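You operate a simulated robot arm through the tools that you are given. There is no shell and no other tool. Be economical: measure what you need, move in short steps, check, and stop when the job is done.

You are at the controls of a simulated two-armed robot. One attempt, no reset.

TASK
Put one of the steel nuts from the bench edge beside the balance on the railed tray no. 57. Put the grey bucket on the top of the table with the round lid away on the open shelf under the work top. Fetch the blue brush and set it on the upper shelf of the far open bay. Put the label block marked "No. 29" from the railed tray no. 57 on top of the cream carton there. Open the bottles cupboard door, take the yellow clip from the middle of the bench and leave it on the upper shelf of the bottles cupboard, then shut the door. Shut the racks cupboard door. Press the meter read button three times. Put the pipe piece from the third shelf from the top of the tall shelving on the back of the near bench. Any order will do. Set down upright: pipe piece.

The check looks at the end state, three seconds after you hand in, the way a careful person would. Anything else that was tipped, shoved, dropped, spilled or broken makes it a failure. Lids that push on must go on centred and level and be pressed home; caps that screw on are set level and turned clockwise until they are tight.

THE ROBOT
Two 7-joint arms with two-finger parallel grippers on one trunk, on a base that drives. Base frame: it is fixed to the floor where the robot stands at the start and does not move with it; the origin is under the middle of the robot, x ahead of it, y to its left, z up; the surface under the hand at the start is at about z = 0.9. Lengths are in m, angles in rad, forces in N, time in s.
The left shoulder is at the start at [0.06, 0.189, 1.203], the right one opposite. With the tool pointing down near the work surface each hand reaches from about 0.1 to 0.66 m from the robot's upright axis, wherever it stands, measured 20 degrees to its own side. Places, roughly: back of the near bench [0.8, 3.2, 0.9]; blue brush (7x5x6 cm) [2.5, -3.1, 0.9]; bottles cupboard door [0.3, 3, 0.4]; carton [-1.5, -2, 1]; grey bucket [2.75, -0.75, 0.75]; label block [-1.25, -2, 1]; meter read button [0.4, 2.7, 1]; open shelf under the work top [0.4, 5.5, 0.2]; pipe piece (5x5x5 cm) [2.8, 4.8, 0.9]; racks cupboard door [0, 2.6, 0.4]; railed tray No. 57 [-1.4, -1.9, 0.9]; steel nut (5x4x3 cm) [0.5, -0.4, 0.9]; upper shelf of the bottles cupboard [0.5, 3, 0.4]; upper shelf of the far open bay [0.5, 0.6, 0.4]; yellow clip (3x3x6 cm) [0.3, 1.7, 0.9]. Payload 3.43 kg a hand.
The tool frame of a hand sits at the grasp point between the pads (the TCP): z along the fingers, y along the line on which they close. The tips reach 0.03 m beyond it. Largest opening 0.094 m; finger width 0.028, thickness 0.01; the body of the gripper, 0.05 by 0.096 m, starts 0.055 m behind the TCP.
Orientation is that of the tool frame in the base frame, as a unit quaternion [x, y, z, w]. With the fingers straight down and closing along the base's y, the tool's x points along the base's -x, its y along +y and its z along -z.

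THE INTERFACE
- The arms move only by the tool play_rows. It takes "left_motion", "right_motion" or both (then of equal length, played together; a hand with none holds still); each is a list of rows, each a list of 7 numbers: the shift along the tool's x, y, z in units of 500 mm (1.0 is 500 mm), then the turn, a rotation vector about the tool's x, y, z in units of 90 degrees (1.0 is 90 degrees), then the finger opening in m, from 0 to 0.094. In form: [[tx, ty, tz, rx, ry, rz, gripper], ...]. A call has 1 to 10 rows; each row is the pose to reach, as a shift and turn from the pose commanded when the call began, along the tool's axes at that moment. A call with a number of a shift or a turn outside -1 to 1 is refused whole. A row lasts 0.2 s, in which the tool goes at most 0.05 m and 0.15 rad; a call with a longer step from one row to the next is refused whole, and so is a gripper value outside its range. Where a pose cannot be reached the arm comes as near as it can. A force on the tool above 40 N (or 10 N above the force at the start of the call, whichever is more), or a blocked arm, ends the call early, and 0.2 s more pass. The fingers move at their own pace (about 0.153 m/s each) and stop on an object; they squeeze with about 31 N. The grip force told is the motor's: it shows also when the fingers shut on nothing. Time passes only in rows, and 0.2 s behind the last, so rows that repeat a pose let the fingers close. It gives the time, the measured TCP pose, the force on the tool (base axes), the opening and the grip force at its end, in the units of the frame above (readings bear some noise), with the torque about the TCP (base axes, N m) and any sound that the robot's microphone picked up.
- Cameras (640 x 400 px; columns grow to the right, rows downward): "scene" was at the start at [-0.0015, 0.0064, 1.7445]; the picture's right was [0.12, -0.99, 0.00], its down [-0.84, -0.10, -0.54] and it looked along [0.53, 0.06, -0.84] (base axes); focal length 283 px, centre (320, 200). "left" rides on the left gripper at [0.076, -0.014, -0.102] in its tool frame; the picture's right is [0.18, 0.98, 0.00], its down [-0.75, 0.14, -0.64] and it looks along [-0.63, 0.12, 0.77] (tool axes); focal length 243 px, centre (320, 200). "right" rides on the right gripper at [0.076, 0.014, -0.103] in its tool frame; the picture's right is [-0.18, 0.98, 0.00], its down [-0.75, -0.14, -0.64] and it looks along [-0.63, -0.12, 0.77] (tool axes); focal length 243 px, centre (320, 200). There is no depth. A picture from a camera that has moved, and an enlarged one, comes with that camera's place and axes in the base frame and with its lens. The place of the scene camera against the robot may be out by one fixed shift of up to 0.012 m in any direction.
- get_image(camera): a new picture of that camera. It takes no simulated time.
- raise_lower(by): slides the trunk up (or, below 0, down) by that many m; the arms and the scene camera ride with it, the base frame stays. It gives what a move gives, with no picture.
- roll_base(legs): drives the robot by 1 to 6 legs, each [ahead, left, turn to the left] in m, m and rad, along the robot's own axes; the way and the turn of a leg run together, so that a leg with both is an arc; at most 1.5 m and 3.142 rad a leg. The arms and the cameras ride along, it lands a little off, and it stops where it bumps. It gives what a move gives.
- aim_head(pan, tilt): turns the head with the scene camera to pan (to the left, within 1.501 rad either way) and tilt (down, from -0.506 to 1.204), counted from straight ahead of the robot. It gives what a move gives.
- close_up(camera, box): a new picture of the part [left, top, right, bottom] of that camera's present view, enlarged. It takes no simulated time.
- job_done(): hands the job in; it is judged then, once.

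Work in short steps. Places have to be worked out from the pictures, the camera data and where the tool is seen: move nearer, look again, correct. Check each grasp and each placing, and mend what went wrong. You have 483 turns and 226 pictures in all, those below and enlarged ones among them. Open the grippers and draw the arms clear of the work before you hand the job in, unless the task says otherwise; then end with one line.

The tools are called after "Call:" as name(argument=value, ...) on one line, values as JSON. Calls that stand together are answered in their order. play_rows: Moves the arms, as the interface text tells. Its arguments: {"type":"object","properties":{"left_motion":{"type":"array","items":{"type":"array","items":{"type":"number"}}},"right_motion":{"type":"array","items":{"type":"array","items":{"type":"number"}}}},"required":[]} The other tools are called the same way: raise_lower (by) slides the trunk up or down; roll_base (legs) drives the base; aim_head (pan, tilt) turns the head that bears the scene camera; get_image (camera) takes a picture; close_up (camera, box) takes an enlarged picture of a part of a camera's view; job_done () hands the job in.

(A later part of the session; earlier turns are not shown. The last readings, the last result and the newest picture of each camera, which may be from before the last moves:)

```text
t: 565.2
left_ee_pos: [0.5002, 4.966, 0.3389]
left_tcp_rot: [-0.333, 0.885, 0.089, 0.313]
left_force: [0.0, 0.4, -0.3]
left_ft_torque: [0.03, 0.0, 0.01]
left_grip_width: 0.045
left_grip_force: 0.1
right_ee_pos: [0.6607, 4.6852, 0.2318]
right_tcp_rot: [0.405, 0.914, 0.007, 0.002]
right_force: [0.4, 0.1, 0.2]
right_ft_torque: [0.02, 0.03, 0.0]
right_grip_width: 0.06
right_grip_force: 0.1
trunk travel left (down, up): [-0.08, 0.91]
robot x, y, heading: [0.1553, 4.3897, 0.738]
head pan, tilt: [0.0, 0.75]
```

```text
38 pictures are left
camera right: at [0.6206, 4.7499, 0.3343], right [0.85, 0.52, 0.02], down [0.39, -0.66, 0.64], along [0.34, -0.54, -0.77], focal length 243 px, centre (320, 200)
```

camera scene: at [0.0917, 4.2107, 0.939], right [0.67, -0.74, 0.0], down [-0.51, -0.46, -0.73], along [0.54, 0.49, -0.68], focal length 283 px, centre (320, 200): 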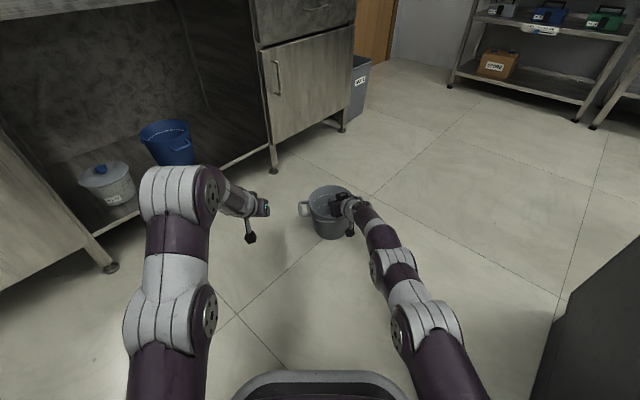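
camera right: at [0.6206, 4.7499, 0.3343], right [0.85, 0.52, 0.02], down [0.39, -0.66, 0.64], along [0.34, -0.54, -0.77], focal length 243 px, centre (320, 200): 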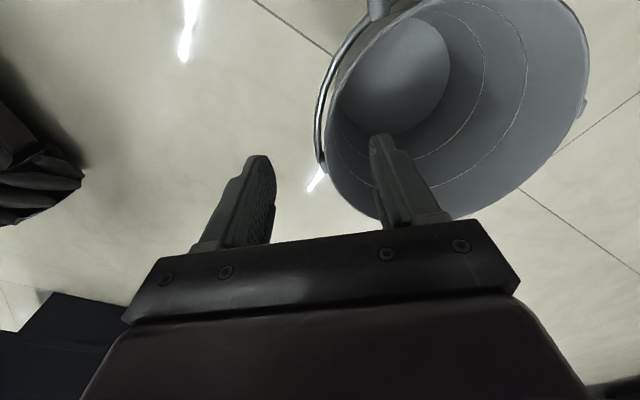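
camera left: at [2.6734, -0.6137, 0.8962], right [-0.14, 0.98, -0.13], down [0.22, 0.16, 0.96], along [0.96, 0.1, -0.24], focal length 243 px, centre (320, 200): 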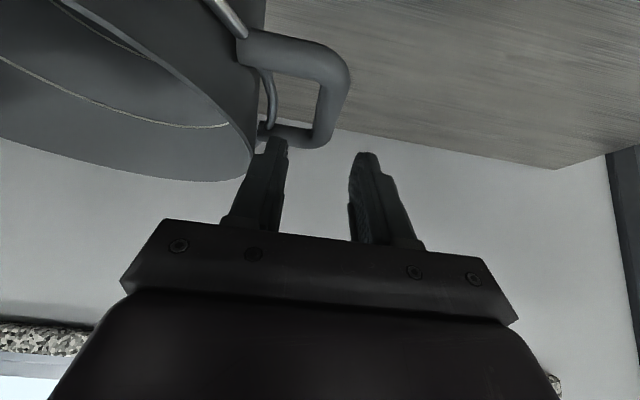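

The rim wall is now centred between the fingers. Descend and close.

Call:
play_rows(right_motion=[[0, 0, 0.06, 0, 0, 0, 0.06], [0, 0, 0.11, 0, 0, 0, 0.06], [0, 0, 0.14, 0, 0, 0, 0.06], [0, 0, 0.152, 0, 0, 0, 0.06], [0, 0, 0.152, 0, 0, 0, 0.03], [0, 0, 0.152, 0, 0, 0, 0.0], [0, 0, 0.152, 0, 0, 0, 0.0]])

Call:
get_image(camera="right")

```text
t: 566.8
left_ee_pos: [0.4989, 4.9643, 0.3402]
left_tcp_rot: [-0.332, 0.885, 0.09, 0.314]
left_force: [0.4, 0.2, 0.6]
left_ft_torque: [-0.04, 0.0, 0.01]
left_grip_width: 0.045
left_grip_force: 0.0
right_ee_pos: [0.6615, 4.6861, 0.1578]
right_tcp_rot: [0.406, 0.914, 0.009, 0.004]
right_force: [3.3, 0.7, 7.6]
right_ft_torque: [1.22, -0.87, -0.38]
right_grip_width: 0.0104
right_grip_force: 30.2
trunk travel left (down, up): [-0.08, 0.91]
robot x, y, heading: [0.1529, 4.3895, 0.735]
head pan, tilt: [0.0, 0.75]
```

```text
37 pictures are left
camera right: at [0.6204, 4.7502, 0.2609], right [0.85, 0.52, 0.02], down [0.39, -0.66, 0.64], along [0.35, -0.54, -0.77], focal length 243 px, centre (320, 200)
```

right: 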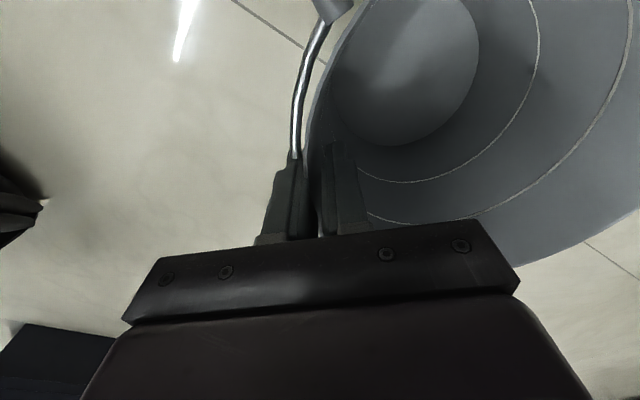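

Rim wall pinched (10 mm). Lift with the trunk and check.

Call:
raise_lower(by=0.12)

Call:
get_image(camera="scene")

```text
t: 568.3
left_ee_pos: [0.5006, 4.965, 0.459]
left_tcp_rot: [-0.332, 0.885, 0.089, 0.312]
left_force: [-0.5, 0.5, 0.0]
left_ft_torque: [-0.01, -0.03, 0.0]
left_grip_width: 0.045
left_grip_force: 0.1
right_ee_pos: [0.661, 4.6854, 0.2761]
right_tcp_rot: [0.407, 0.913, 0.007, 0.004]
right_force: [-0.5, 1.1, -2.7]
right_ft_torque: [-0.11, 0.06, -0.01]
right_grip_width: 0.0082
right_grip_force: 31.3
trunk travel left (down, up): [-0.2, 0.79]
robot x, y, heading: [0.1487, 4.3879, 0.738]
head pan, tilt: [0.0, 0.75]
```

```text
36 pictures are left
camera scene: at [0.1588, 4.403, 1.0889], right [0.67, -0.74, 0.0], down [-0.51, -0.46, -0.73], along [0.54, 0.49, -0.68], focal length 283 px, centre (320, 200)
```

scene: 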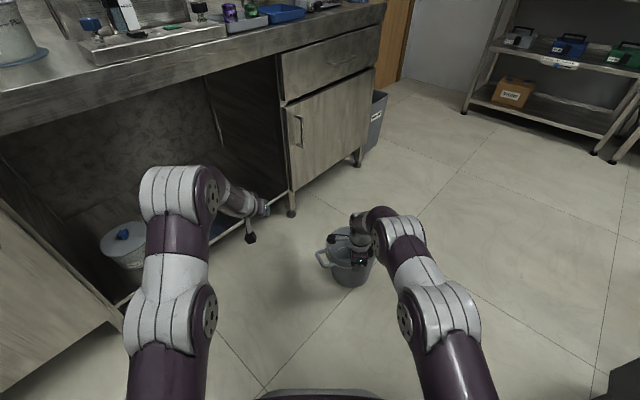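

Bucket hangs level. Raise it further, retract the left hand, then reposition: move right, rotate to face the sink unit.

Call:
raise_lower(by=0.14)

Call:
play_rows(left_motion=[[0.068, -0.003, -0.052, 0, 0, 0, 0.02], [0.135, -0.007, -0.105, 0, 0, 0, 0.0], [0.203, -0.01, -0.157, 0, 0, 0, 0.0], [0.27, -0.013, -0.209, 0, 0, 0, 0.0], [0.338, -0.016, -0.261, 0, 0, 0, 0.0], [0.405, -0.02, -0.314, 0, 0, 0, 0.0], [0.473, -0.023, -0.366, 0, 0, 0, 0.0]])

Call:
roll_base(legs=[[0.192, -0.309, 0], [0, 0, 0.835]])

Call:
aim_head(pan=0.0, tilt=0.65)

Call:
get_image(camera="scene")

```text
t: 569.9
left_ee_pos: [0.4995, 4.9643, 0.5994]
left_tcp_rot: [-0.332, 0.885, 0.089, 0.313]
left_force: [0.7, -0.4, 1.1]
left_ft_torque: [0.0, 0.0, 0.0]
left_grip_width: 0.045
left_grip_force: 0.0
right_ee_pos: [0.6627, 4.685, 0.4155]
right_tcp_rot: [0.406, 0.914, 0.008, 0.002]
right_force: [0.6, 0.0, -2.6]
right_ft_torque: [-0.14, 0.11, -0.02]
right_grip_width: 0.0085
right_grip_force: 31.0
trunk travel left (down, up): [-0.34, 0.65]
robot x, y, heading: [0.148, 4.3898, 0.735]
head pan, tilt: [0.0, 0.75]
```

```text
t: 571.5
left_ee_pos: [0.2731, 4.7666, 0.6014]
left_tcp_rot: [-0.331, 0.886, 0.088, 0.313]
left_force: [-0.5, -0.3, -0.2]
left_ft_torque: [0.0, 0.0, 0.01]
left_grip_width: 0.0
left_grip_force: 31.5
left hand out of reach, approached as far as the arm can: row 5, 6, 7
right_ee_pos: [0.6607, 4.6853, 0.4167]
right_tcp_rot: [0.406, 0.914, 0.007, 0.003]
right_force: [0.3, -0.1, -3.2]
right_ft_torque: [-0.07, 0.12, -0.01]
right_grip_width: 0.0084
right_grip_force: 31.0
trunk travel left (down, up): [-0.34, 0.65]
robot x, y, heading: [0.1538, 4.3893, 0.738]
head pan, tilt: [0.0, 0.75]
```

```text
t: 576.0
left_ee_pos: [0.3011, 4.6381, 0.5994]
left_tcp_rot: [-0.658, 0.679, 0.206, 0.252]
left_force: [-0.3, -0.5, 0.4]
left_ft_torque: [0.03, 0.02, 0.0]
left_grip_width: 0.0001
left_grip_force: 30.9
right_ee_pos: [0.6248, 4.8687, 0.4167]
right_tcp_rot: [0.007, 1.0, 0.008, 0.0]
right_force: [0.2, 0.2, -1.8]
right_ft_torque: [-0.21, -0.04, 0.02]
right_grip_width: 0.0082
right_grip_force: 31.0
trunk travel left (down, up): [-0.34, 0.65]
robot x, y, heading: [0.4963, 4.2967, 1.554]
head pan, tilt: [0.0, 0.75]
```

```text
t: 576.7
left_ee_pos: [0.3001, 4.6391, 0.5998]
left_tcp_rot: [-0.659, 0.678, 0.206, 0.251]
left_force: [-1.1, 0.1, 0.0]
left_ft_torque: [0.0, -0.02, 0.01]
left_grip_width: 0.0
left_grip_force: 31.2
right_ee_pos: [0.6256, 4.8682, 0.4151]
right_tcp_rot: [0.008, 1.0, 0.008, 0.001]
right_force: [-0.1, -0.4, -2.2]
right_ft_torque: [-0.18, 0.03, 0.02]
right_grip_width: 0.0082
right_grip_force: 30.8
trunk travel left (down, up): [-0.34, 0.65]
robot x, y, heading: [0.4977, 4.2919, 1.557]
head pan, tilt: [0.0, 0.649]
```

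```text
35 pictures are left
camera scene: at [0.4859, 4.3187, 1.2376], right [1.0, -0.01, 0.0], down [-0.01, -0.61, -0.8], along [0.01, 0.8, -0.61], focal length 283 px, centre (320, 200)
```

scene: 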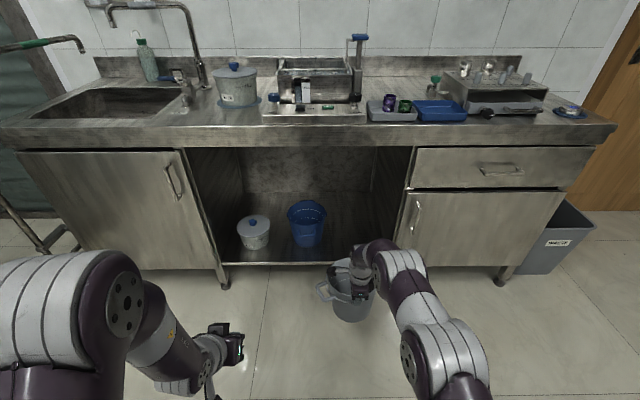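

The free slot is x≈0.53–0.81. To keep the lugs clear of the blue bucket and the wall, I yaw the hand 40° clockwise, then drive straight in.

Call:
play_rows(right_motion=[[0, 0, 0, 0, 0, 0.08, 0.0], [0, 0, 0, 0, 0, 0.16, 0.0], [0, 0, 0, 0, 0, 0.24, 0.0], [0, 0, 0, 0, 0, 0.32, 0.0], [0, 0, 0, 0, 0, 0.4, 0.0], [0, 0, 0, 0, 0, 0.44, 0.0]])

Call:
roll_base(legs=[[0.12, 0, 0.014]])

Call:
get_image(camera="scene")

```text
t: 578.1
left_ee_pos: [0.3019, 4.6387, 0.6007]
left_tcp_rot: [-0.659, 0.678, 0.207, 0.25]
left_force: [0.1, -0.3, -1.0]
left_ft_torque: [-0.06, -0.01, 0.0]
left_grip_width: 0.0
left_grip_force: 30.8
right_ee_pos: [0.6253, 4.8683, 0.416]
right_tcp_rot: [0.345, 0.939, 0.007, -0.002]
right_force: [0.0, 0.1, -1.8]
right_ft_torque: [-0.17, 0.1, 0.01]
right_grip_width: 0.0081
right_grip_force: 31.0
trunk travel left (down, up): [-0.34, 0.65]
robot x, y, heading: [0.4937, 4.2944, 1.554]
head pan, tilt: [0.0, 0.649]
```

```text
t: 579.3
left_ee_pos: [0.2981, 4.7576, 0.5997]
left_tcp_rot: [-0.662, 0.675, 0.207, 0.251]
left_force: [-0.4, 0.1, -0.2]
left_ft_torque: [-0.01, 0.0, 0.03]
left_grip_width: 0.0
left_grip_force: 30.9
right_ee_pos: [0.618, 4.9914, 0.4158]
right_tcp_rot: [0.34, 0.941, 0.007, -0.003]
right_force: [-0.2, 1.3, -1.7]
right_ft_torque: [-0.17, 0.11, 0.0]
right_grip_width: 0.0081
right_grip_force: 31.4
trunk travel left (down, up): [-0.34, 0.65]
robot x, y, heading: [0.4961, 4.4168, 1.57]
head pan, tilt: [0.0, 0.649]
```

```text
34 pictures are left
camera scene: at [0.4864, 4.4403, 1.2375], right [1.0, 0.0, 0.0], down [0.0, -0.61, -0.8], along [0.0, 0.8, -0.61], focal length 283 px, centre (320, 200)
```

scene: 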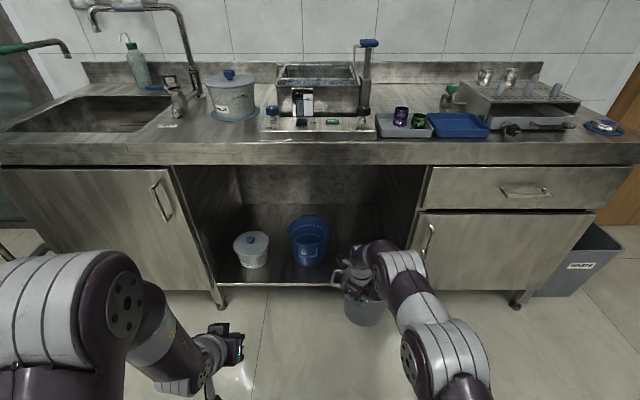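

Call:
roll_base(legs=[[0.13, 0, 0]])

Call:
close_up(camera="scene", box=[220, 170, 460, 340])

```text
t: 580.6
left_ee_pos: [0.2982, 4.8852, 0.6001]
left_tcp_rot: [-0.663, 0.674, 0.208, 0.25]
left_force: [0.3, -0.5, -0.3]
left_ft_torque: [0.0, 0.01, -0.01]
left_grip_width: 0.0
left_grip_force: 31.1
right_ee_pos: [0.6171, 5.1194, 0.4156]
right_tcp_rot: [0.338, 0.941, 0.006, -0.003]
right_force: [-0.5, -0.1, -2.2]
right_ft_torque: [-0.14, 0.1, 0.01]
right_grip_width: 0.0083
right_grip_force: 31.6
trunk travel left (down, up): [-0.34, 0.65]
robot x, y, heading: [0.4993, 4.5442, 1.576]
head pan, tilt: [0.0, 0.649]
```

```text
2.35 times, centred on (340, 255) of scene
camera zoom: at [0.4861, 4.569, 1.2375], right [1.0, 0.0, 0.0], down [0.0, -0.61, -0.8], along [0.0, 0.8, -0.61], focal length 667 px, centre (273, 71)
```

zoom: 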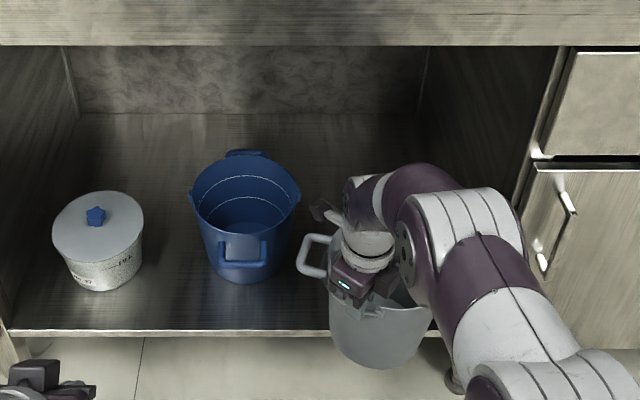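

The left lug would pass too close to the blue bucket; yaw the hand another 15° clockwise to swing it clear, then continue in.

Call:
play_rows(right_motion=[[0, 0, 0, 0, 0, 0.06, 0.0], [0, 0, 0, 0, 0, 0.12, 0.0], [0, 0, 0, 0, 0, 0.18, 0.0]])

Call:
roll_base(legs=[[0.08, 0, 0]])

Call:
close_up(camera="scene", box=[220, 170, 460, 340])

```text
t: 581.4
left_ee_pos: [0.2977, 4.8862, 0.6006]
left_tcp_rot: [-0.664, 0.674, 0.208, 0.25]
left_force: [1.9, 0.3, 0.6]
left_ft_torque: [0.0, 0.01, 0.02]
left_grip_width: 0.0
left_grip_force: 31.4
right_ee_pos: [0.6162, 5.1197, 0.4163]
right_tcp_rot: [0.467, 0.884, 0.006, -0.003]
right_force: [0.0, 0.1, -2.6]
right_ft_torque: [-0.1, 0.11, -0.03]
right_grip_width: 0.0081
right_grip_force: 31.0
trunk travel left (down, up): [-0.34, 0.65]
robot x, y, heading: [0.497, 4.542, 1.571]
head pan, tilt: [0.0, 0.649]
```

```text
t: 582.4
left_ee_pos: [0.2966, 4.9613, 0.6008]
left_tcp_rot: [-0.664, 0.673, 0.208, 0.25]
left_force: [-0.4, 0.0, 0.7]
left_ft_torque: [0.02, 0.01, -0.01]
left_grip_width: 0.0
left_grip_force: 31.4
right_ee_pos: [0.6164, 5.1947, 0.4171]
right_tcp_rot: [0.466, 0.885, 0.006, -0.003]
right_force: [0.3, -0.1, -1.7]
right_ft_torque: [-0.1, 0.16, 0.02]
right_grip_width: 0.0084
right_grip_force: 31.4
trunk travel left (down, up): [-0.34, 0.65]
robot x, y, heading: [0.4928, 4.617, 1.574]
head pan, tilt: [0.0, 0.649]
```

```text
2.35 times, centred on (340, 255) of scene
camera zoom: at [0.4859, 4.6456, 1.2375], right [1.0, 0.0, 0.0], down [0.0, -0.61, -0.8], along [0.0, 0.8, -0.61], focal length 667 px, centre (273, 71)
```

zoom: 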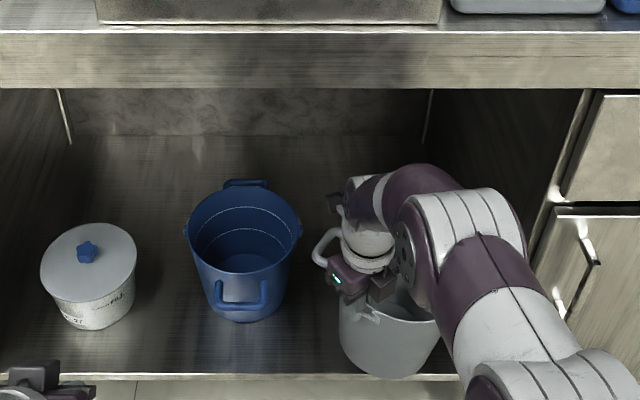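

Clear. Advance 6 cm more, then lower gently onto the shelf.

Call:
roll_base(legs=[[0.06, 0, 0]])

Call:
raise_lower(by=-0.05)

Call:
play_rows(right_motion=[[0, 0, 0.008, 0, 0, 0, 0.0], [0, 0, 0.016, 0, 0, 0, 0.0], [0, 0, 0.024, 0, 0, 0, 0.0], [0, 0, 0.032, 0, 0, 0, 0.0], [0, 0, 0.04, 0, 0, 0, 0.0]])

```text
t: 583.4
left_ee_pos: [0.297, 5.0216, 0.6006]
left_tcp_rot: [-0.663, 0.674, 0.208, 0.25]
left_force: [-0.3, -0.3, 0.1]
left_ft_torque: [0.0, 0.0, -0.02]
left_grip_width: 0.0
left_grip_force: 30.7
right_ee_pos: [0.6171, 5.2546, 0.4144]
right_tcp_rot: [0.467, 0.884, 0.006, -0.004]
right_force: [-0.4, 0.4, -2.2]
right_ft_torque: [-0.11, 0.09, 0.0]
right_grip_width: 0.0084
right_grip_force: 31.3
trunk travel left (down, up): [-0.34, 0.65]
robot x, y, heading: [0.4919, 4.6772, 1.57]
head pan, tilt: [0.0, 0.649]
```

```text
t: 584.3
left_ee_pos: [0.2957, 5.0202, 0.5503]
left_tcp_rot: [-0.664, 0.674, 0.208, 0.25]
left_force: [-0.6, -0.8, 0.3]
left_ft_torque: [-0.03, 0.09, 0.02]
left_grip_width: 0.0
left_grip_force: 31.4
right_ee_pos: [0.6162, 5.2551, 0.3664]
right_tcp_rot: [0.466, 0.884, 0.007, -0.004]
right_force: [-0.3, 1.1, 3.7]
right_ft_torque: [0.5, -0.39, 0.13]
right_grip_width: 0.0082
right_grip_force: 30.8
trunk travel left (down, up): [-0.29, 0.7]
robot x, y, heading: [0.4983, 4.6803, 1.571]
head pan, tilt: [0.0, 0.649]
```

```text
t: 585.5
left_ee_pos: [0.2957, 5.0183, 0.5514]
left_tcp_rot: [-0.664, 0.673, 0.209, 0.251]
left_force: [-0.2, 0.1, 0.3]
left_ft_torque: [-0.01, -0.02, -0.01]
left_grip_width: 0.0001
left_grip_force: 30.7
right_ee_pos: [0.6162, 5.2556, 0.3498]
right_tcp_rot: [0.468, 0.884, 0.011, -0.006]
right_force: [-1.3, 0.1, 34.3]
right_ft_torque: [0.88, -1.12, -0.24]
right_grip_width: 0.0113
right_grip_force: 30.6
trunk travel left (down, up): [-0.29, 0.7]
robot x, y, heading: [0.4958, 4.6749, 1.58]
head pan, tilt: [0.0, 0.649]
```

Bucket is on the shelf. Open the fingers, then rise straight up slowly.

Call:
play_rows(right_motion=[[0, 0, -0.008, 0, 0, 0, 0.02], [0, 0, -0.008, 0, 0, 0, 0.035], [0, 0, -0.008, 0, 0, 0, 0.045], [0, 0, -0.008, 0, 0, 0, 0.045], [0, 0, -0.04, 0, 0, 0, 0.045], [0, 0, -0.08, 0, 0, 0, 0.045], [0, 0, -0.14, 0, 0, 0, 0.045], [0, 0, -0.2, 0, 0, 0, 0.045]])

Call:
close_up(camera="scene", box=[220, 170, 460, 340])

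```text
t: 587.3
left_ee_pos: [0.2974, 5.021, 0.5497]
left_tcp_rot: [-0.664, 0.673, 0.209, 0.25]
left_force: [0.3, -1.0, 0.2]
left_ft_torque: [0.0, 0.01, 0.02]
left_grip_width: 0.0
left_grip_force: 31.4
right_ee_pos: [0.6176, 5.2531, 0.4443]
right_tcp_rot: [0.466, 0.885, 0.006, -0.004]
right_force: [0.2, -0.7, 0.6]
right_ft_torque: [-0.01, 0.02, -0.01]
right_grip_width: 0.0448
right_grip_force: 0.0
trunk travel left (down, up): [-0.29, 0.7]
robot x, y, heading: [0.4961, 4.6782, 1.572]
head pan, tilt: [0.0, 0.649]
```

```text
2.35 times, centred on (340, 255) of scene
camera zoom: at [0.4856, 4.7032, 1.1876], right [1.0, 0.0, 0.0], down [0.0, -0.6, -0.8], along [0.0, 0.8, -0.6], focal length 667 px, centre (273, 71)
```

zoom: 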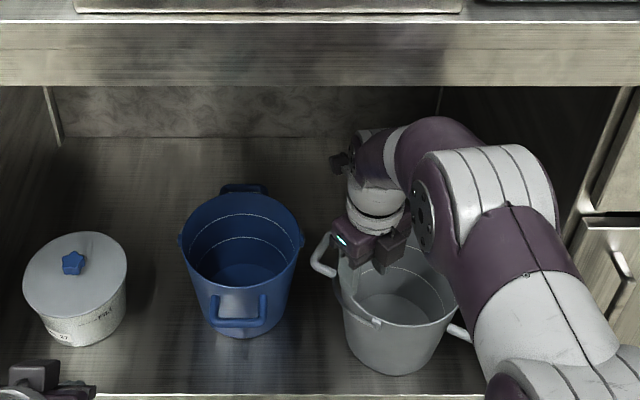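

Bucket stands upright on the shelf. Raise slightly more and back out.

Call:
raise_lower(by=0.05)

Call:
roll_base(legs=[[-0.4, 0, 0]])

Call:
get_image(camera="scene")

```text
t: 588.2
left_ee_pos: [0.2979, 5.0197, 0.5987]
left_tcp_rot: [-0.663, 0.674, 0.208, 0.249]
left_force: [-0.3, -0.1, 0.1]
left_ft_torque: [-0.01, -0.02, -0.02]
left_grip_width: 0.0
left_grip_force: 30.5
right_ee_pos: [0.6177, 5.247, 0.4861]
right_tcp_rot: [0.467, 0.884, 0.0, 0.0]
right_force: [-0.3, 0.0, 0.5]
right_ft_torque: [0.0, 0.0, 0.02]
right_grip_width: 0.0451
right_grip_force: 0.1
trunk travel left (down, up): [-0.34, 0.65]
robot x, y, heading: [0.4934, 4.6785, 1.57]
head pan, tilt: [0.0, 0.649]
```

```text
t: 590.7
left_ee_pos: [0.2965, 4.6308, 0.6004]
left_tcp_rot: [-0.665, 0.673, 0.209, 0.25]
left_force: [-0.3, -0.6, -0.9]
left_ft_torque: [-0.02, -0.02, -0.01]
left_grip_width: 0.0
left_grip_force: 31.4
right_ee_pos: [0.6183, 4.8633, 0.4938]
right_tcp_rot: [0.465, 0.885, 0.007, -0.002]
right_force: [-0.3, -0.8, 0.7]
right_ft_torque: [0.01, 0.02, 0.02]
right_grip_width: 0.045
right_grip_force: 0.1
trunk travel left (down, up): [-0.34, 0.65]
robot x, y, heading: [0.4985, 4.2877, 1.577]
head pan, tilt: [0.0, 0.649]
```

```text
30 pictures are left
camera scene: at [0.4874, 4.3137, 1.2376], right [1.0, 0.01, 0.0], down [0.0, -0.6, -0.8], along [-0.01, 0.8, -0.6], focal length 283 px, centre (320, 200)
```

scene: 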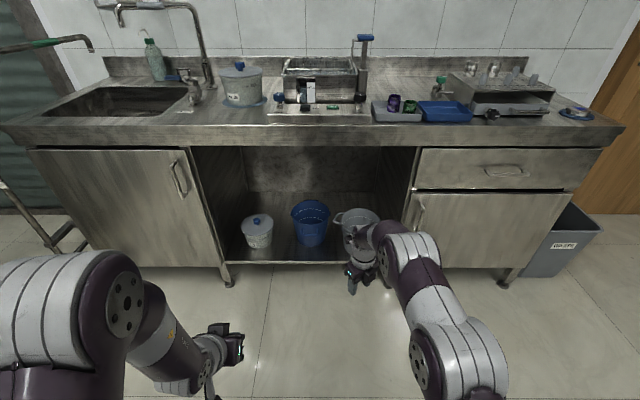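

Bucket task done. Now for the brush: raise the trunk and unwind the right hand's roll.

Call:
raise_lower(by=0.4)

Call:
play_rows(right_motion=[[0, 0, 0, 0, 0, -0.09, 0.045], [0, 0, 0, 0, 0, -0.18, 0.045], [0, 0, 0, 0, 0, -0.27, 0.045], [0, 0, 0, 0, 0, -0.36, 0.045], [0, 0, 0, 0, 0, -0.45, 0.045], [0, 0, 0, 0, 0, -0.54, 0.045], [0, 0, 0, 0, 0, -0.63, 0.045], [0, 0, 0, 0, 0, -0.72, 0.045], [0, 0, 0, 0, 0, -0.8, 0.045]])

Call:
play_rows(right_motion=[[0.05, 0, 0, 0, 0, -0.09, 0.045], [0.1, 0, 0, 0, 0, -0.18, 0.045], [0.15, 0, 0, 0, 0, -0.27, 0.045], [0.2, 0, 0, 0, 0, -0.36, 0.045], [0.2, 0, 0, 0, 0, -0.45, 0.045], [0.2, 0, 0, 0, 0, -0.54, 0.045], [0.2, 0, 0, 0, 0, -0.63, 0.045], [0.2, 0, 0, 0, 0, -0.68, 0.045]])

```text
t: 594.5
left_ee_pos: [0.2973, 4.6303, 1.0007]
left_tcp_rot: [-0.665, 0.673, 0.209, 0.249]
left_force: [0.4, -0.1, 0.4]
left_ft_torque: [-0.01, -0.02, -0.01]
left_grip_width: 0.0002
left_grip_force: 30.9
right_ee_pos: [0.6174, 4.8629, 0.8932]
right_tcp_rot: [0.465, 0.886, 0.005, -0.004]
right_force: [0.1, 0.5, 0.4]
right_ft_torque: [0.03, -0.05, -0.02]
right_grip_width: 0.0453
right_grip_force: 0.1
trunk travel left (down, up): [-0.74, 0.25]
robot x, y, heading: [0.4956, 4.2875, 1.576]
head pan, tilt: [0.0, 0.649]
```

```text
t: 596.5
left_ee_pos: [0.2989, 4.6322, 1.0002]
left_tcp_rot: [-0.665, 0.673, 0.208, 0.25]
left_force: [-0.5, -0.5, 0.0]
left_ft_torque: [-0.02, 0.02, 0.0]
left_grip_width: 0.0
left_grip_force: 31.0
right_ee_pos: [0.6181, 4.8639, 0.8918]
right_tcp_rot: [-0.146, 0.989, 0.007, 0.001]
right_force: [-0.2, -0.4, -0.5]
right_ft_torque: [-0.02, 0.02, 0.04]
right_grip_width: 0.045
right_grip_force: 0.1
trunk travel left (down, up): [-0.74, 0.25]
robot x, y, heading: [0.5009, 4.2855, 1.578]
head pan, tilt: [0.0, 0.649]
```

```text
t: 598.3
left_ee_pos: [0.297, 4.6312, 0.9996]
left_tcp_rot: [-0.664, 0.673, 0.209, 0.25]
left_force: [0.2, 0.1, -0.4]
left_ft_torque: [-0.01, -0.01, 0.0]
left_grip_width: 0.0
left_grip_force: 31.0
right_ee_pos: [0.5217, 4.8366, 0.8932]
right_tcp_rot: [-0.629, 0.778, 0.006, 0.004]
right_force: [-0.1, 0.3, 0.8]
right_ft_torque: [-0.02, -0.01, -0.01]
right_grip_width: 0.0449
right_grip_force: 0.0
trunk travel left (down, up): [-0.74, 0.25]
robot x, y, heading: [0.4976, 4.2918, 1.578]
head pan, tilt: [0.0, 0.649]
```

Call:
play_rows(right_motion=[[0.045, -0.062, -0.046, 0, 0, -0.02, 0.045], [0.09, -0.125, -0.091, 0, 0, -0.04, 0.045], [0.135, -0.187, -0.137, 0, 0, -0.06, 0.045], [0.18, -0.249, -0.183, 0, 0, -0.08, 0.045], [0.226, -0.311, -0.229, 0, 0, -0.1, 0.045], [0.271, -0.374, -0.274, 0, 0, -0.12, 0.045], [0.316, -0.436, -0.32, 0, 0, -0.13, 0.045]])

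Call:
roll_base(legs=[[0, -1.15, 0], [-1.4, 0, 0], [-1.4, 0, 0], [-1.4, 0, 0]])

```text
t: 599.9
left_ee_pos: [0.2987, 4.6294, 1.0006]
left_tcp_rot: [-0.664, 0.673, 0.209, 0.25]
left_force: [0.0, -0.2, 0.8]
left_ft_torque: [0.02, -0.04, 0.01]
left_grip_width: 0.0
left_grip_force: 30.8
right_ee_pos: [0.7067, 4.6313, 1.051]
right_tcp_rot: [-0.704, 0.71, 0.005, 0.004]
right_force: [0.6, -0.3, 0.3]
right_ft_torque: [0.03, -0.01, -0.02]
right_grip_width: 0.0453
right_grip_force: 0.1
trunk travel left (down, up): [-0.74, 0.25]
robot x, y, heading: [0.4941, 4.2895, 1.582]
head pan, tilt: [0.0, 0.649]
```

```text
t: 625.5
left_ee_pos: [1.5909, 0.4283, 0.9999]
left_tcp_rot: [0.685, -0.651, -0.217, -0.243]
left_force: [0.1, -0.6, -0.3]
left_ft_torque: [-0.01, -0.02, -0.02]
left_grip_width: 0.0
left_grip_force: 30.9
right_ee_pos: [1.9987, 0.4552, 1.0508]
right_tcp_rot: [0.725, -0.688, -0.006, -0.004]
right_force: [0.4, 0.5, 0.1]
right_ft_torque: [0.0, -0.01, 0.04]
right_grip_width: 0.0449
right_grip_force: 0.0
trunk travel left (down, up): [-0.74, 0.25]
robot x, y, heading: [1.8043, 0.0986, 1.639]
head pan, tilt: [0.0, 0.649]
```

Call:
roll_base(legs=[[0, 0.1, -0.07], [-1.4, 0, 0], [-1.3, 0, 0]])

Call:
aim_head(pan=-1.3, tilt=0.5)

Call:
get_image(camera="scene")

```text
t: 639.5
left_ee_pos: [1.5381, -2.306, 1.0004]
left_tcp_rot: [0.682, -0.656, -0.215, -0.243]
left_force: [0.2, -0.3, 0.8]
left_ft_torque: [0.01, -0.02, -0.04]
left_grip_width: 0.0
left_grip_force: 30.8
right_ee_pos: [1.9457, -2.2834, 1.0508]
right_tcp_rot: [0.722, -0.692, -0.006, -0.004]
right_force: [0.0, 0.8, -0.4]
right_ft_torque: [-0.02, -0.02, -0.01]
right_grip_width: 0.0452
right_grip_force: 0.1
trunk travel left (down, up): [-0.74, 0.25]
robot x, y, heading: [1.756, -2.6384, 1.627]
head pan, tilt: [0.0, 0.649]
```

```text
t: 641.0
left_ee_pos: [1.5377, -2.3065, 0.9998]
left_tcp_rot: [0.681, -0.656, -0.215, -0.245]
left_force: [1.0, -0.5, 0.3]
left_ft_torque: [-0.05, 0.0, 0.01]
left_grip_width: 0.0
left_grip_force: 30.8
right_ee_pos: [1.9467, -2.2835, 1.0505]
right_tcp_rot: [0.722, -0.692, -0.007, -0.005]
right_force: [-0.7, 0.2, 0.1]
right_ft_torque: [0.01, -0.01, 0.0]
right_grip_width: 0.0453
right_grip_force: 0.2
trunk travel left (down, up): [-0.74, 0.25]
robot x, y, heading: [1.7557, -2.634, 1.627]
head pan, tilt: [-1.3, 0.499]
```

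```text
29 pictures are left
camera scene: at [1.8344, -2.6687, 1.651], right [0.32, -0.95, 0.0], down [-0.45, -0.15, -0.88], along [0.83, 0.28, -0.48], focal length 283 px, centre (320, 200)
```

scene: 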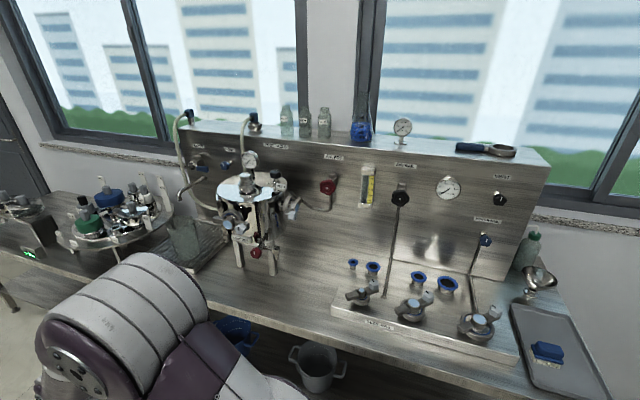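

The blue brush is at ~[2.47, -3.09] on a tray at the bench's right end. Turn to face +x and approach with the right hand.

Call:
roll_base(legs=[[0, 0, -1.627], [0.15, -0.3, 0]])

Call:
get_image(camera="right")

```text
t: 647.1
left_ee_pos: [2.2529, -2.7273, 1.0011]
left_tcp_rot: [0.004, 0.946, -0.028, 0.324]
left_force: [0.8, 0.0, -0.1]
left_ft_torque: [-0.01, -0.02, 0.0]
left_grip_width: 0.0
left_grip_force: 30.8
right_ee_pos: [2.2573, -3.1378, 1.0508]
right_tcp_rot: [0.003, 1.0, 0.001, 0.008]
right_force: [-0.5, 0.6, 0.6]
right_ft_torque: [-0.01, 0.04, 0.03]
right_grip_width: 0.045
right_grip_force: 0.1
trunk travel left (down, up): [-0.74, 0.25]
robot x, y, heading: [1.9119, -2.9358, 0.007]
head pan, tilt: [-1.3, 0.499]
```

```text
28 pictures are left
camera right: at [2.1795, -3.1232, 1.1522], right [0.19, 0.98, 0.0], down [0.74, -0.15, 0.65], along [0.64, -0.12, -0.76], focal length 243 px, centre (320, 200)
```

right: 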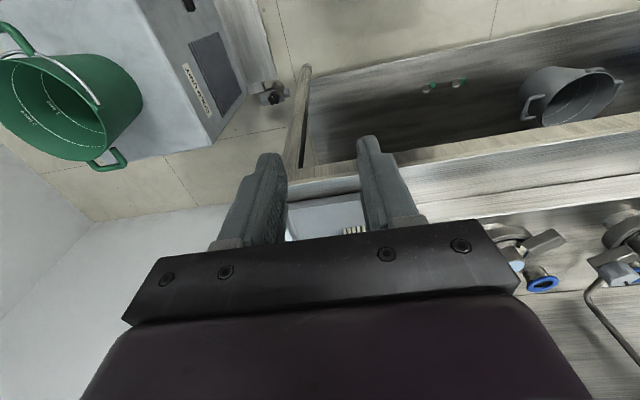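

Call:
play_rows(right_motion=[[0.06, -0.06, -0.03, 0, 0, 0, 0.07], [0.12, -0.12, -0.06, 0, 0, 0, 0.08], [0.18, -0.18, -0.09, 0, 0, 0, 0.08], [0.24, -0.24, -0.12, 0, 0, 0, 0.08]])

Call:
aim_head(pan=-0.2, tilt=0.85)

Call:
close_up(camera="scene", box=[240, 120, 400, 220])

```text
t: 648.1
left_ee_pos: [2.253, -2.7284, 1.0006]
left_tcp_rot: [0.004, 0.945, -0.028, 0.325]
left_force: [0.7, -0.2, 0.1]
left_ft_torque: [0.03, 0.0, 0.01]
left_grip_width: 0.0001
left_grip_force: 30.8
right_ee_pos: [2.1375, -3.2552, 1.109]
right_tcp_rot: [0.002, 1.0, 0.002, 0.008]
right_force: [0.0, 0.2, 0.0]
right_ft_torque: [0.01, 0.02, 0.0]
right_grip_width: 0.0799
right_grip_force: 0.0
trunk travel left (down, up): [-0.74, 0.25]
robot x, y, heading: [1.9145, -2.9299, 0.01]
head pan, tilt: [-1.3, 0.499]
```

```text
t: 649.4
left_ee_pos: [2.2537, -2.7282, 1.0]
left_tcp_rot: [0.004, 0.946, -0.027, 0.323]
left_force: [0.1, 0.1, -0.6]
left_ft_torque: [0.01, 0.02, 0.0]
left_grip_width: 0.0002
left_grip_force: 31.2
right_ee_pos: [2.1384, -3.2535, 1.1083]
right_tcp_rot: [0.004, 1.0, 0.001, 0.008]
right_force: [0.6, 0.0, 0.3]
right_ft_torque: [0.0, 0.02, -0.01]
right_grip_width: 0.08
right_grip_force: 0.1
trunk travel left (down, up): [-0.74, 0.25]
robot x, y, heading: [1.9087, -2.929, 0.008]
head pan, tilt: [-0.201, 0.85]
```

```text
4.00 times, centred on (320, 170) of scene
camera zoom: at [1.9186, -2.9471, 1.621], right [-0.19, -0.98, 0.0], down [-0.74, 0.14, -0.66], along [0.65, -0.13, -0.75], focal length 1133 px, centre (320, 320)
```

zoom: 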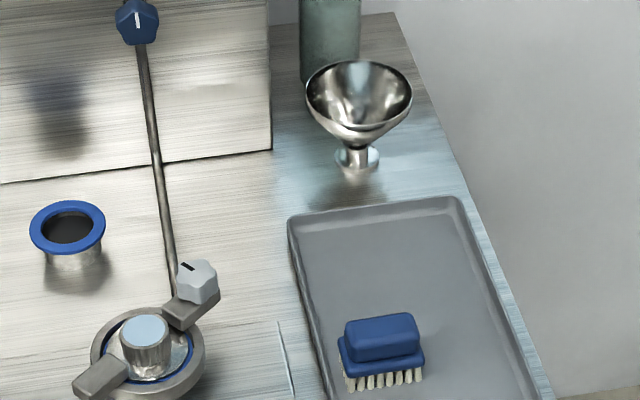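

Brush: centre ≈[2.472, -3.108], long side (7 cm) along y, ~6 cm tall. Pitch the right hand 45° and bring it to pre-grasp.

Call:
play_rows(right_motion=[[-0.074, 0.0485, 0.019, 0, -0.083, 0, 0.09], [-0.148, 0.097, 0.039, 0, -0.167, 0, 0.09], [-0.222, 0.1455, 0.058, 0, -0.25, 0, 0.09], [-0.296, 0.194, 0.077, 0, -0.333, 0, 0.09], [-0.37, 0.2425, 0.097, 0, -0.417, 0, 0.09], [-0.444, 0.291, 0.116, 0, -0.5, 0, 0.09]])

Call:
get_image(camera="right")

```text
t: 650.8
left_ee_pos: [2.2547, -2.729, 1.0001]
left_tcp_rot: [0.005, 0.946, -0.028, 0.324]
left_force: [-1.2, 0.1, 0.7]
left_ft_torque: [0.0, 0.04, 0.03]
left_grip_width: 0.0003
left_grip_force: 31.6
right_ee_pos: [2.3599, -3.1439, 1.0507]
right_tcp_rot: [-0.004, 0.922, 0.004, 0.388]
right_force: [0.5, -0.6, -0.5]
right_ft_torque: [0.04, 0.02, 0.06]
right_grip_width: 0.09
right_grip_force: 0.1
right hand out of reach, approached as far as the arm can: row 5, 6
trunk travel left (down, up): [-0.74, 0.25]
robot x, y, heading: [1.9109, -2.9327, 0.012]
head pan, tilt: [-0.201, 0.85]
```

```text
26 pictures are left
camera right: at [2.232, -3.1315, 1.0683], right [0.12, 0.98, 0.13], down [0.07, -0.14, 0.99], along [0.99, -0.11, -0.08], focal length 243 px, centre (320, 200)
```

right: 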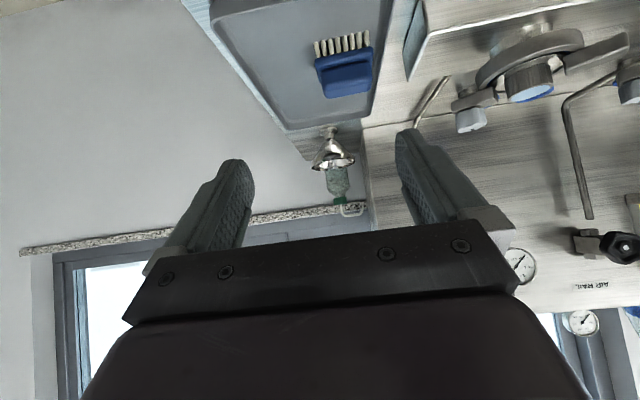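

Call:
roll_base(legs=[[0, 0.03, 0]])

Call:
play_rows(right_motion=[[0.003, 0, 0.08, 0, 0, 0, 0.09], [0.006, 0, 0.16, 0, 0, 0, 0.09], [0.009, 0, 0.23, 0, 0, 0, 0.09]])

Call:
get_image(camera="right")

```text
t: 651.6
left_ee_pos: [2.2518, -2.7009, 1.001]
left_tcp_rot: [0.005, 0.946, -0.028, 0.324]
left_force: [0.8, -0.5, -0.2]
left_ft_torque: [-0.03, 0.0, 0.02]
left_grip_width: 0.0
left_grip_force: 30.6
right_ee_pos: [2.3568, -3.1158, 1.0516]
right_tcp_rot: [0.003, 0.921, 0.003, 0.389]
right_force: [1.1, -0.7, -0.5]
right_ft_torque: [-0.01, 0.02, -0.03]
right_grip_width: 0.0897
right_grip_force: 0.1
trunk travel left (down, up): [-0.74, 0.25]
robot x, y, heading: [1.9142, -2.9003, 0.005]
head pan, tilt: [-0.201, 0.85]
```

```text
t: 652.4
left_ee_pos: [2.2535, -2.6987, 0.9995]
left_tcp_rot: [0.005, 0.946, -0.028, 0.324]
left_force: [0.6, -0.1, -0.1]
left_ft_torque: [-0.02, -0.02, 0.02]
left_grip_width: 0.0002
left_grip_force: 31.0
right_ee_pos: [2.4362, -3.1163, 0.9674]
right_tcp_rot: [0.003, 0.921, 0.002, 0.389]
right_force: [0.0, 0.3, -1.0]
right_ft_torque: [-0.02, -0.03, -0.03]
right_grip_width: 0.0901
right_grip_force: 0.0
trunk travel left (down, up): [-0.74, 0.25]
robot x, y, heading: [1.9129, -2.9011, 0.009]
head pan, tilt: [-0.201, 0.85]
```

```text
25 pictures are left
camera right: at [2.3097, -3.1029, 0.9843], right [0.13, 0.98, 0.14], down [0.07, -0.15, 0.99], along [0.99, -0.12, -0.08], focal length 243 px, centre (320, 200)
```

right: 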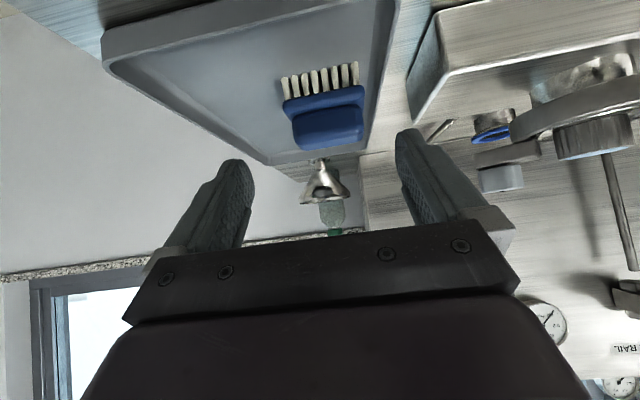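

Brush is centred. Refined: ≈[2.507, -3.112, 0.893]. Advance along the tool axis and close.

Call:
play_rows(right_motion=[[-0.001, 0.004, 0.07, 0, 0, 0, 0.09], [-0.003, 0.008, 0.14, 0, 0, 0, 0.09], [-0.004, 0.008, 0.19, 0, 0, 0, 0.09], [-0.004, 0.008, 0.19, 0, 0, 0, 0.06], [-0.004, 0.008, 0.19, 0, 0, 0, 0.03], [-0.004, 0.008, 0.19, 0, 0, 0, 0.03], [-0.004, 0.008, 0.19, 0, 0, 0, 0.03]])

Call:
get_image(camera="right")

```text
t: 653.4
left_ee_pos: [2.2474, -2.6971, 1.0039]
left_tcp_rot: [0.004, 0.945, -0.028, 0.326]
left_force: [-0.6, -0.1, -0.1]
left_ft_torque: [0.01, -0.01, 0.01]
left_grip_width: 0.0002
left_grip_force: 30.7
right_ee_pos: [2.5037, -3.1079, 0.9104]
right_tcp_rot: [0.0, 0.918, 0.003, 0.396]
right_force: [-21.6, 6.4, 26.9]
right_ft_torque: [1.21, 0.32, 1.03]
right_grip_width: 0.0681
right_grip_force: 7.0
trunk travel left (down, up): [-0.74, 0.25]
robot x, y, heading: [1.9078, -2.8952, 0.005]
head pan, tilt: [-0.201, 0.85]
stopped in row 4 (right hand): the force on the tool passed its limit at 50 N (the readings are from after the stop); the commanded pose is now the measured one
```

```text
24 pictures are left
camera right: at [2.3756, -3.0945, 0.9268], right [0.12, 0.98, 0.14], down [0.05, -0.15, 0.99], along [0.99, -0.12, -0.07], focal length 243 px, centre (320, 200)
```

right: 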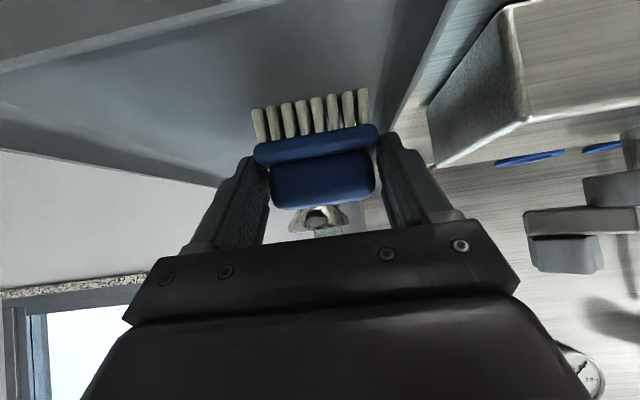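

Fingers flank the brush and the tips touched the tray. Ease up 5 mm and close.

Call:
play_rows(right_motion=[[-0.007, 0, -0.007, 0, 0, 0, 0.068], [-0.007, 0, -0.007, 0, 0, 0, 0.05], [-0.007, 0, -0.007, 0, 0, 0, 0.03], [-0.007, 0, -0.007, 0, 0, 0, 0.03]])

Call:
play_rows(right_motion=[[-0.05, 0, -0.05, 0, 0, 0, 0.03], [-0.11, 0, -0.11, 0, 0, 0, 0.03], [-0.17, 0, -0.17, 0, 0, 0, 0.03]])

Call:
get_image(camera="right")

```text
t: 654.4
left_ee_pos: [2.2505, -2.6977, 1.0004]
left_tcp_rot: [0.004, 0.945, -0.03, 0.325]
left_force: [0.5, -0.4, 0.8]
left_ft_torque: [-0.04, 0.01, -0.02]
left_grip_width: 0.0
left_grip_force: 30.8
right_ee_pos: [2.5059, -3.1093, 0.9113]
right_tcp_rot: [0.0, 0.92, 0.003, 0.392]
right_force: [-7.6, 3.7, 11.1]
right_ft_torque: [0.33, 0.07, 0.3]
right_grip_width: 0.0673
right_grip_force: 30.6
trunk travel left (down, up): [-0.74, 0.25]
robot x, y, heading: [1.911, -2.901, 0.005]
head pan, tilt: [-0.201, 0.85]
```

```text
t: 655.2
left_ee_pos: [2.2529, -2.6991, 0.9995]
left_tcp_rot: [0.005, 0.945, -0.029, 0.324]
left_force: [0.5, 0.8, -0.8]
left_ft_torque: [0.02, 0.01, -0.01]
left_grip_width: 0.0002
left_grip_force: 30.8
right_ee_pos: [2.5054, -3.1103, 1.0299]
right_tcp_rot: [0.0, 0.921, 0.003, 0.39]
right_force: [0.3, 0.4, -0.8]
right_ft_torque: [-0.01, 0.05, 0.03]
right_grip_width: 0.0672
right_grip_force: 31.3
trunk travel left (down, up): [-0.74, 0.25]
robot x, y, heading: [1.9095, -2.9032, 0.008]
head pan, tilt: [-0.201, 0.85]
```

```text
23 pictures are left
camera right: at [2.3784, -3.0974, 1.0476], right [0.13, 0.98, 0.14], down [0.06, -0.15, 0.99], along [0.99, -0.12, -0.08], focal length 243 px, centre (320, 200)
```

right: 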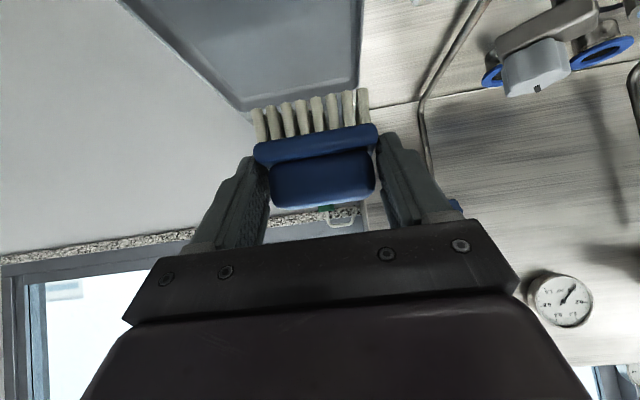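

Brush held. Back away, retract the hand, and travel around the bench's right end to the near side.

Call:
roll_base(legs=[[-0.45, 0, 0]])

Call:
play_rows(right_motion=[[0.04, 0, -0.07, 0, 0, 0, 0.03], [0.08, 0, -0.14, 0, 0, 0, 0.03], [0.12, 0, -0.21, 0, 0, 0, 0.03], [0.17, 0, -0.28, 0, 0, 0, 0.03], [0.21, 0, -0.35, 0, 0, 0, 0.03]])

Call:
roll_base(legs=[[0, 0.85, 0], [-1.2, 0, 0], [-0.65, 0, 0]])

```text
t: 657.9
left_ee_pos: [1.8056, -2.7019, 1.0002]
left_tcp_rot: [0.002, 0.945, -0.027, 0.325]
left_force: [0.2, -0.3, 0.3]
left_ft_torque: [0.02, 0.02, -0.01]
left_grip_width: 0.0
left_grip_force: 31.6
right_ee_pos: [2.0628, -3.1112, 1.0313]
right_tcp_rot: [-0.002, 0.921, 0.004, 0.389]
right_force: [-0.7, -0.1, -1.5]
right_ft_torque: [0.02, 0.01, 0.01]
right_grip_width: 0.0674
right_grip_force: 30.9
trunk travel left (down, up): [-0.74, 0.25]
robot x, y, heading: [1.47, -2.9015, 0.014]
head pan, tilt: [-0.201, 0.85]
```

```text
t: 659.1
left_ee_pos: [1.8049, -2.7018, 1.0013]
left_tcp_rot: [0.0, 0.946, -0.027, 0.324]
left_force: [-0.8, 0.8, -0.2]
left_ft_torque: [0.02, -0.02, 0.0]
left_grip_width: 0.0
left_grip_force: 31.4
right_ee_pos: [1.8627, -3.1123, 1.0774]
right_tcp_rot: [-0.003, 0.921, 0.006, 0.39]
right_force: [0.4, 0.0, -1.9]
right_ft_torque: [-0.02, 0.0, -0.01]
right_grip_width: 0.0669
right_grip_force: 30.9
right hand out of reach, approached as far as the arm can: row 2
trunk travel left (down, up): [-0.74, 0.25]
robot x, y, heading: [1.468, -2.9038, 0.013]
head pan, tilt: [-0.201, 0.85]
```

```text
t: 672.6
left_ee_pos: [-0.0479, -1.7899, 1.0008]
left_tcp_rot: [0.03, 0.945, -0.038, 0.324]
left_force: [-0.6, -0.1, 0.3]
left_ft_torque: [0.0, 0.0, 0.03]
left_grip_width: 0.0
left_grip_force: 31.5
right_ee_pos: [-0.0148, -2.204, 1.0769]
right_tcp_rot: [0.025, 0.92, -0.004, 0.391]
right_force: [0.4, 0.4, -0.2]
right_ft_torque: [0.0, -0.01, 0.0]
right_grip_width: 0.0673
right_grip_force: 31.1
trunk travel left (down, up): [-0.74, 0.25]
robot x, y, heading: [-0.4009, -1.9709, -0.053]
head pan, tilt: [-0.201, 0.85]
```

Call:
roll_base(legs=[[0, 0, 0.053], [0, 1.3, 0], [0, 1.3, 0]])

Call:
aim_head(pan=0.1, tilt=0.75)

Call:
get_image(camera="scene")

```text
t: 685.9
left_ee_pos: [-0.0141, 0.8637, 1.0009]
left_tcp_rot: [0.017, 0.946, -0.032, 0.323]
left_force: [-0.6, 0.4, -0.4]
left_ft_torque: [0.04, -0.03, -0.01]
left_grip_width: 0.0
left_grip_force: 31.2
right_ee_pos: [0.029, 0.451, 1.0762]
right_tcp_rot: [0.012, 0.92, 0.001, 0.391]
right_force: [0.2, -0.5, -1.7]
right_ft_torque: [0.02, 0.01, -0.01]
right_grip_width: 0.0673
right_grip_force: 31.1
trunk travel left (down, up): [-0.74, 0.25]
robot x, y, heading: [-0.3657, 0.6689, -0.018]
head pan, tilt: [-0.201, 0.85]
```

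```text
t: 686.7
left_ee_pos: [-0.0141, 0.8635, 1.0002]
left_tcp_rot: [0.017, 0.945, -0.033, 0.324]
left_force: [-0.5, 0.1, 0.0]
left_ft_torque: [-0.01, 0.0, -0.01]
left_grip_width: 0.0
left_grip_force: 31.0
right_ee_pos: [0.0288, 0.4508, 1.0776]
right_tcp_rot: [0.013, 0.921, 0.0, 0.389]
right_force: [0.3, -0.4, -1.4]
right_ft_torque: [0.01, 0.03, 0.03]
right_grip_width: 0.0671
right_grip_force: 30.9
trunk travel left (down, up): [-0.74, 0.25]
robot x, y, heading: [-0.3581, 0.6715, -0.015]
head pan, tilt: [0.099, 0.75]
```

```text
22 pictures are left
camera scene: at [-0.3486, 0.6777, 1.629], right [0.08, -1.0, 0.0], down [-0.68, -0.05, -0.73], along [0.73, 0.06, -0.68], focal length 283 px, centre (320, 200)
```

scene: 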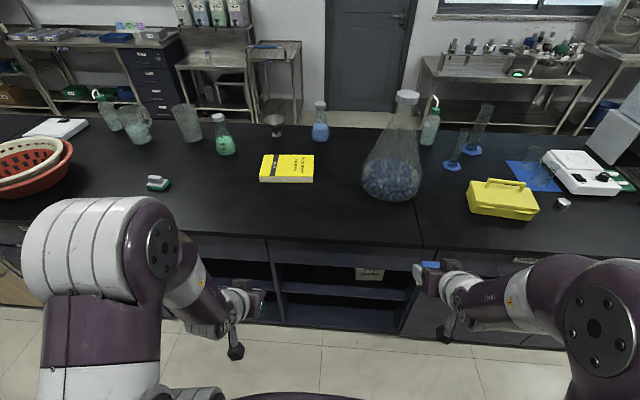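

This is the bay (y≈0.38–0.91, upper shelf z≈0.40, with a box at y≈0.5). I'll set the brush at about y≈0.72. Align the base and lower the trunk.

Call:
roll_base(legs=[[0, 0.22, 0.015]])

Call:
raise_lower(by=-0.4)

Call:
raise_lower(by=-0.14)

Call:
get_image(camera="right")

```text
t: 688.4
left_ee_pos: [-0.0137, 1.0867, 1.0004]
left_tcp_rot: [0.01, 0.946, -0.029, 0.324]
left_force: [-0.5, 0.2, 0.3]
left_ft_torque: [0.0, 0.02, 0.03]
left_grip_width: 0.0001
left_grip_force: 30.9
right_ee_pos: [0.0342, 0.6747, 1.0779]
right_tcp_rot: [0.005, 0.921, 0.003, 0.39]
right_force: [0.0, 0.0, -1.7]
right_ft_torque: [0.01, 0.05, 0.0]
right_grip_width: 0.0671
right_grip_force: 31.6
trunk travel left (down, up): [-0.74, 0.25]
robot x, y, heading: [-0.3588, 0.8909, -0.002]
head pan, tilt: [0.099, 0.75]
```

```text
t: 692.2
left_ee_pos: [-0.0145, 1.0868, 0.6009]
left_tcp_rot: [0.01, 0.946, -0.03, 0.323]
left_force: [0.0, 0.2, -0.5]
left_ft_torque: [-0.01, 0.01, 0.0]
left_grip_width: 0.0
left_grip_force: 31.5
right_ee_pos: [0.0346, 0.6736, 0.6771]
right_tcp_rot: [0.005, 0.921, 0.003, 0.389]
right_force: [-0.8, 0.1, -1.2]
right_ft_torque: [0.0, -0.03, -0.01]
right_grip_width: 0.0672
right_grip_force: 30.9
trunk travel left (down, up): [-0.34, 0.65]
robot x, y, heading: [-0.3564, 0.891, -0.004]
head pan, tilt: [0.099, 0.75]
```

```text
t: 693.9
left_ee_pos: [-0.0142, 1.087, 0.4597]
left_tcp_rot: [0.01, 0.946, -0.031, 0.324]
left_force: [-0.3, -0.2, 0.1]
left_ft_torque: [-0.01, -0.03, -0.01]
left_grip_width: 0.0002
left_grip_force: 30.9
right_ee_pos: [0.0341, 0.6747, 0.5377]
right_tcp_rot: [0.006, 0.921, 0.003, 0.39]
right_force: [-0.8, 1.0, -0.4]
right_ft_torque: [-0.01, -0.01, -0.03]
right_grip_width: 0.0673
right_grip_force: 31.0
trunk travel left (down, up): [-0.2, 0.79]
robot x, y, heading: [-0.3566, 0.8905, -0.005]
head pan, tilt: [0.099, 0.75]
```

```text
21 pictures are left
camera right: at [-0.0917, 0.6888, 0.5537], right [0.14, 0.98, 0.14], down [0.06, -0.15, 0.99], along [0.99, -0.13, -0.08], focal length 243 px, centre (320, 200)
```

right: 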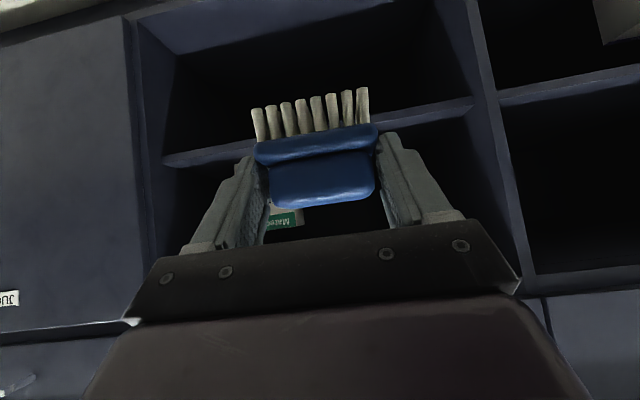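

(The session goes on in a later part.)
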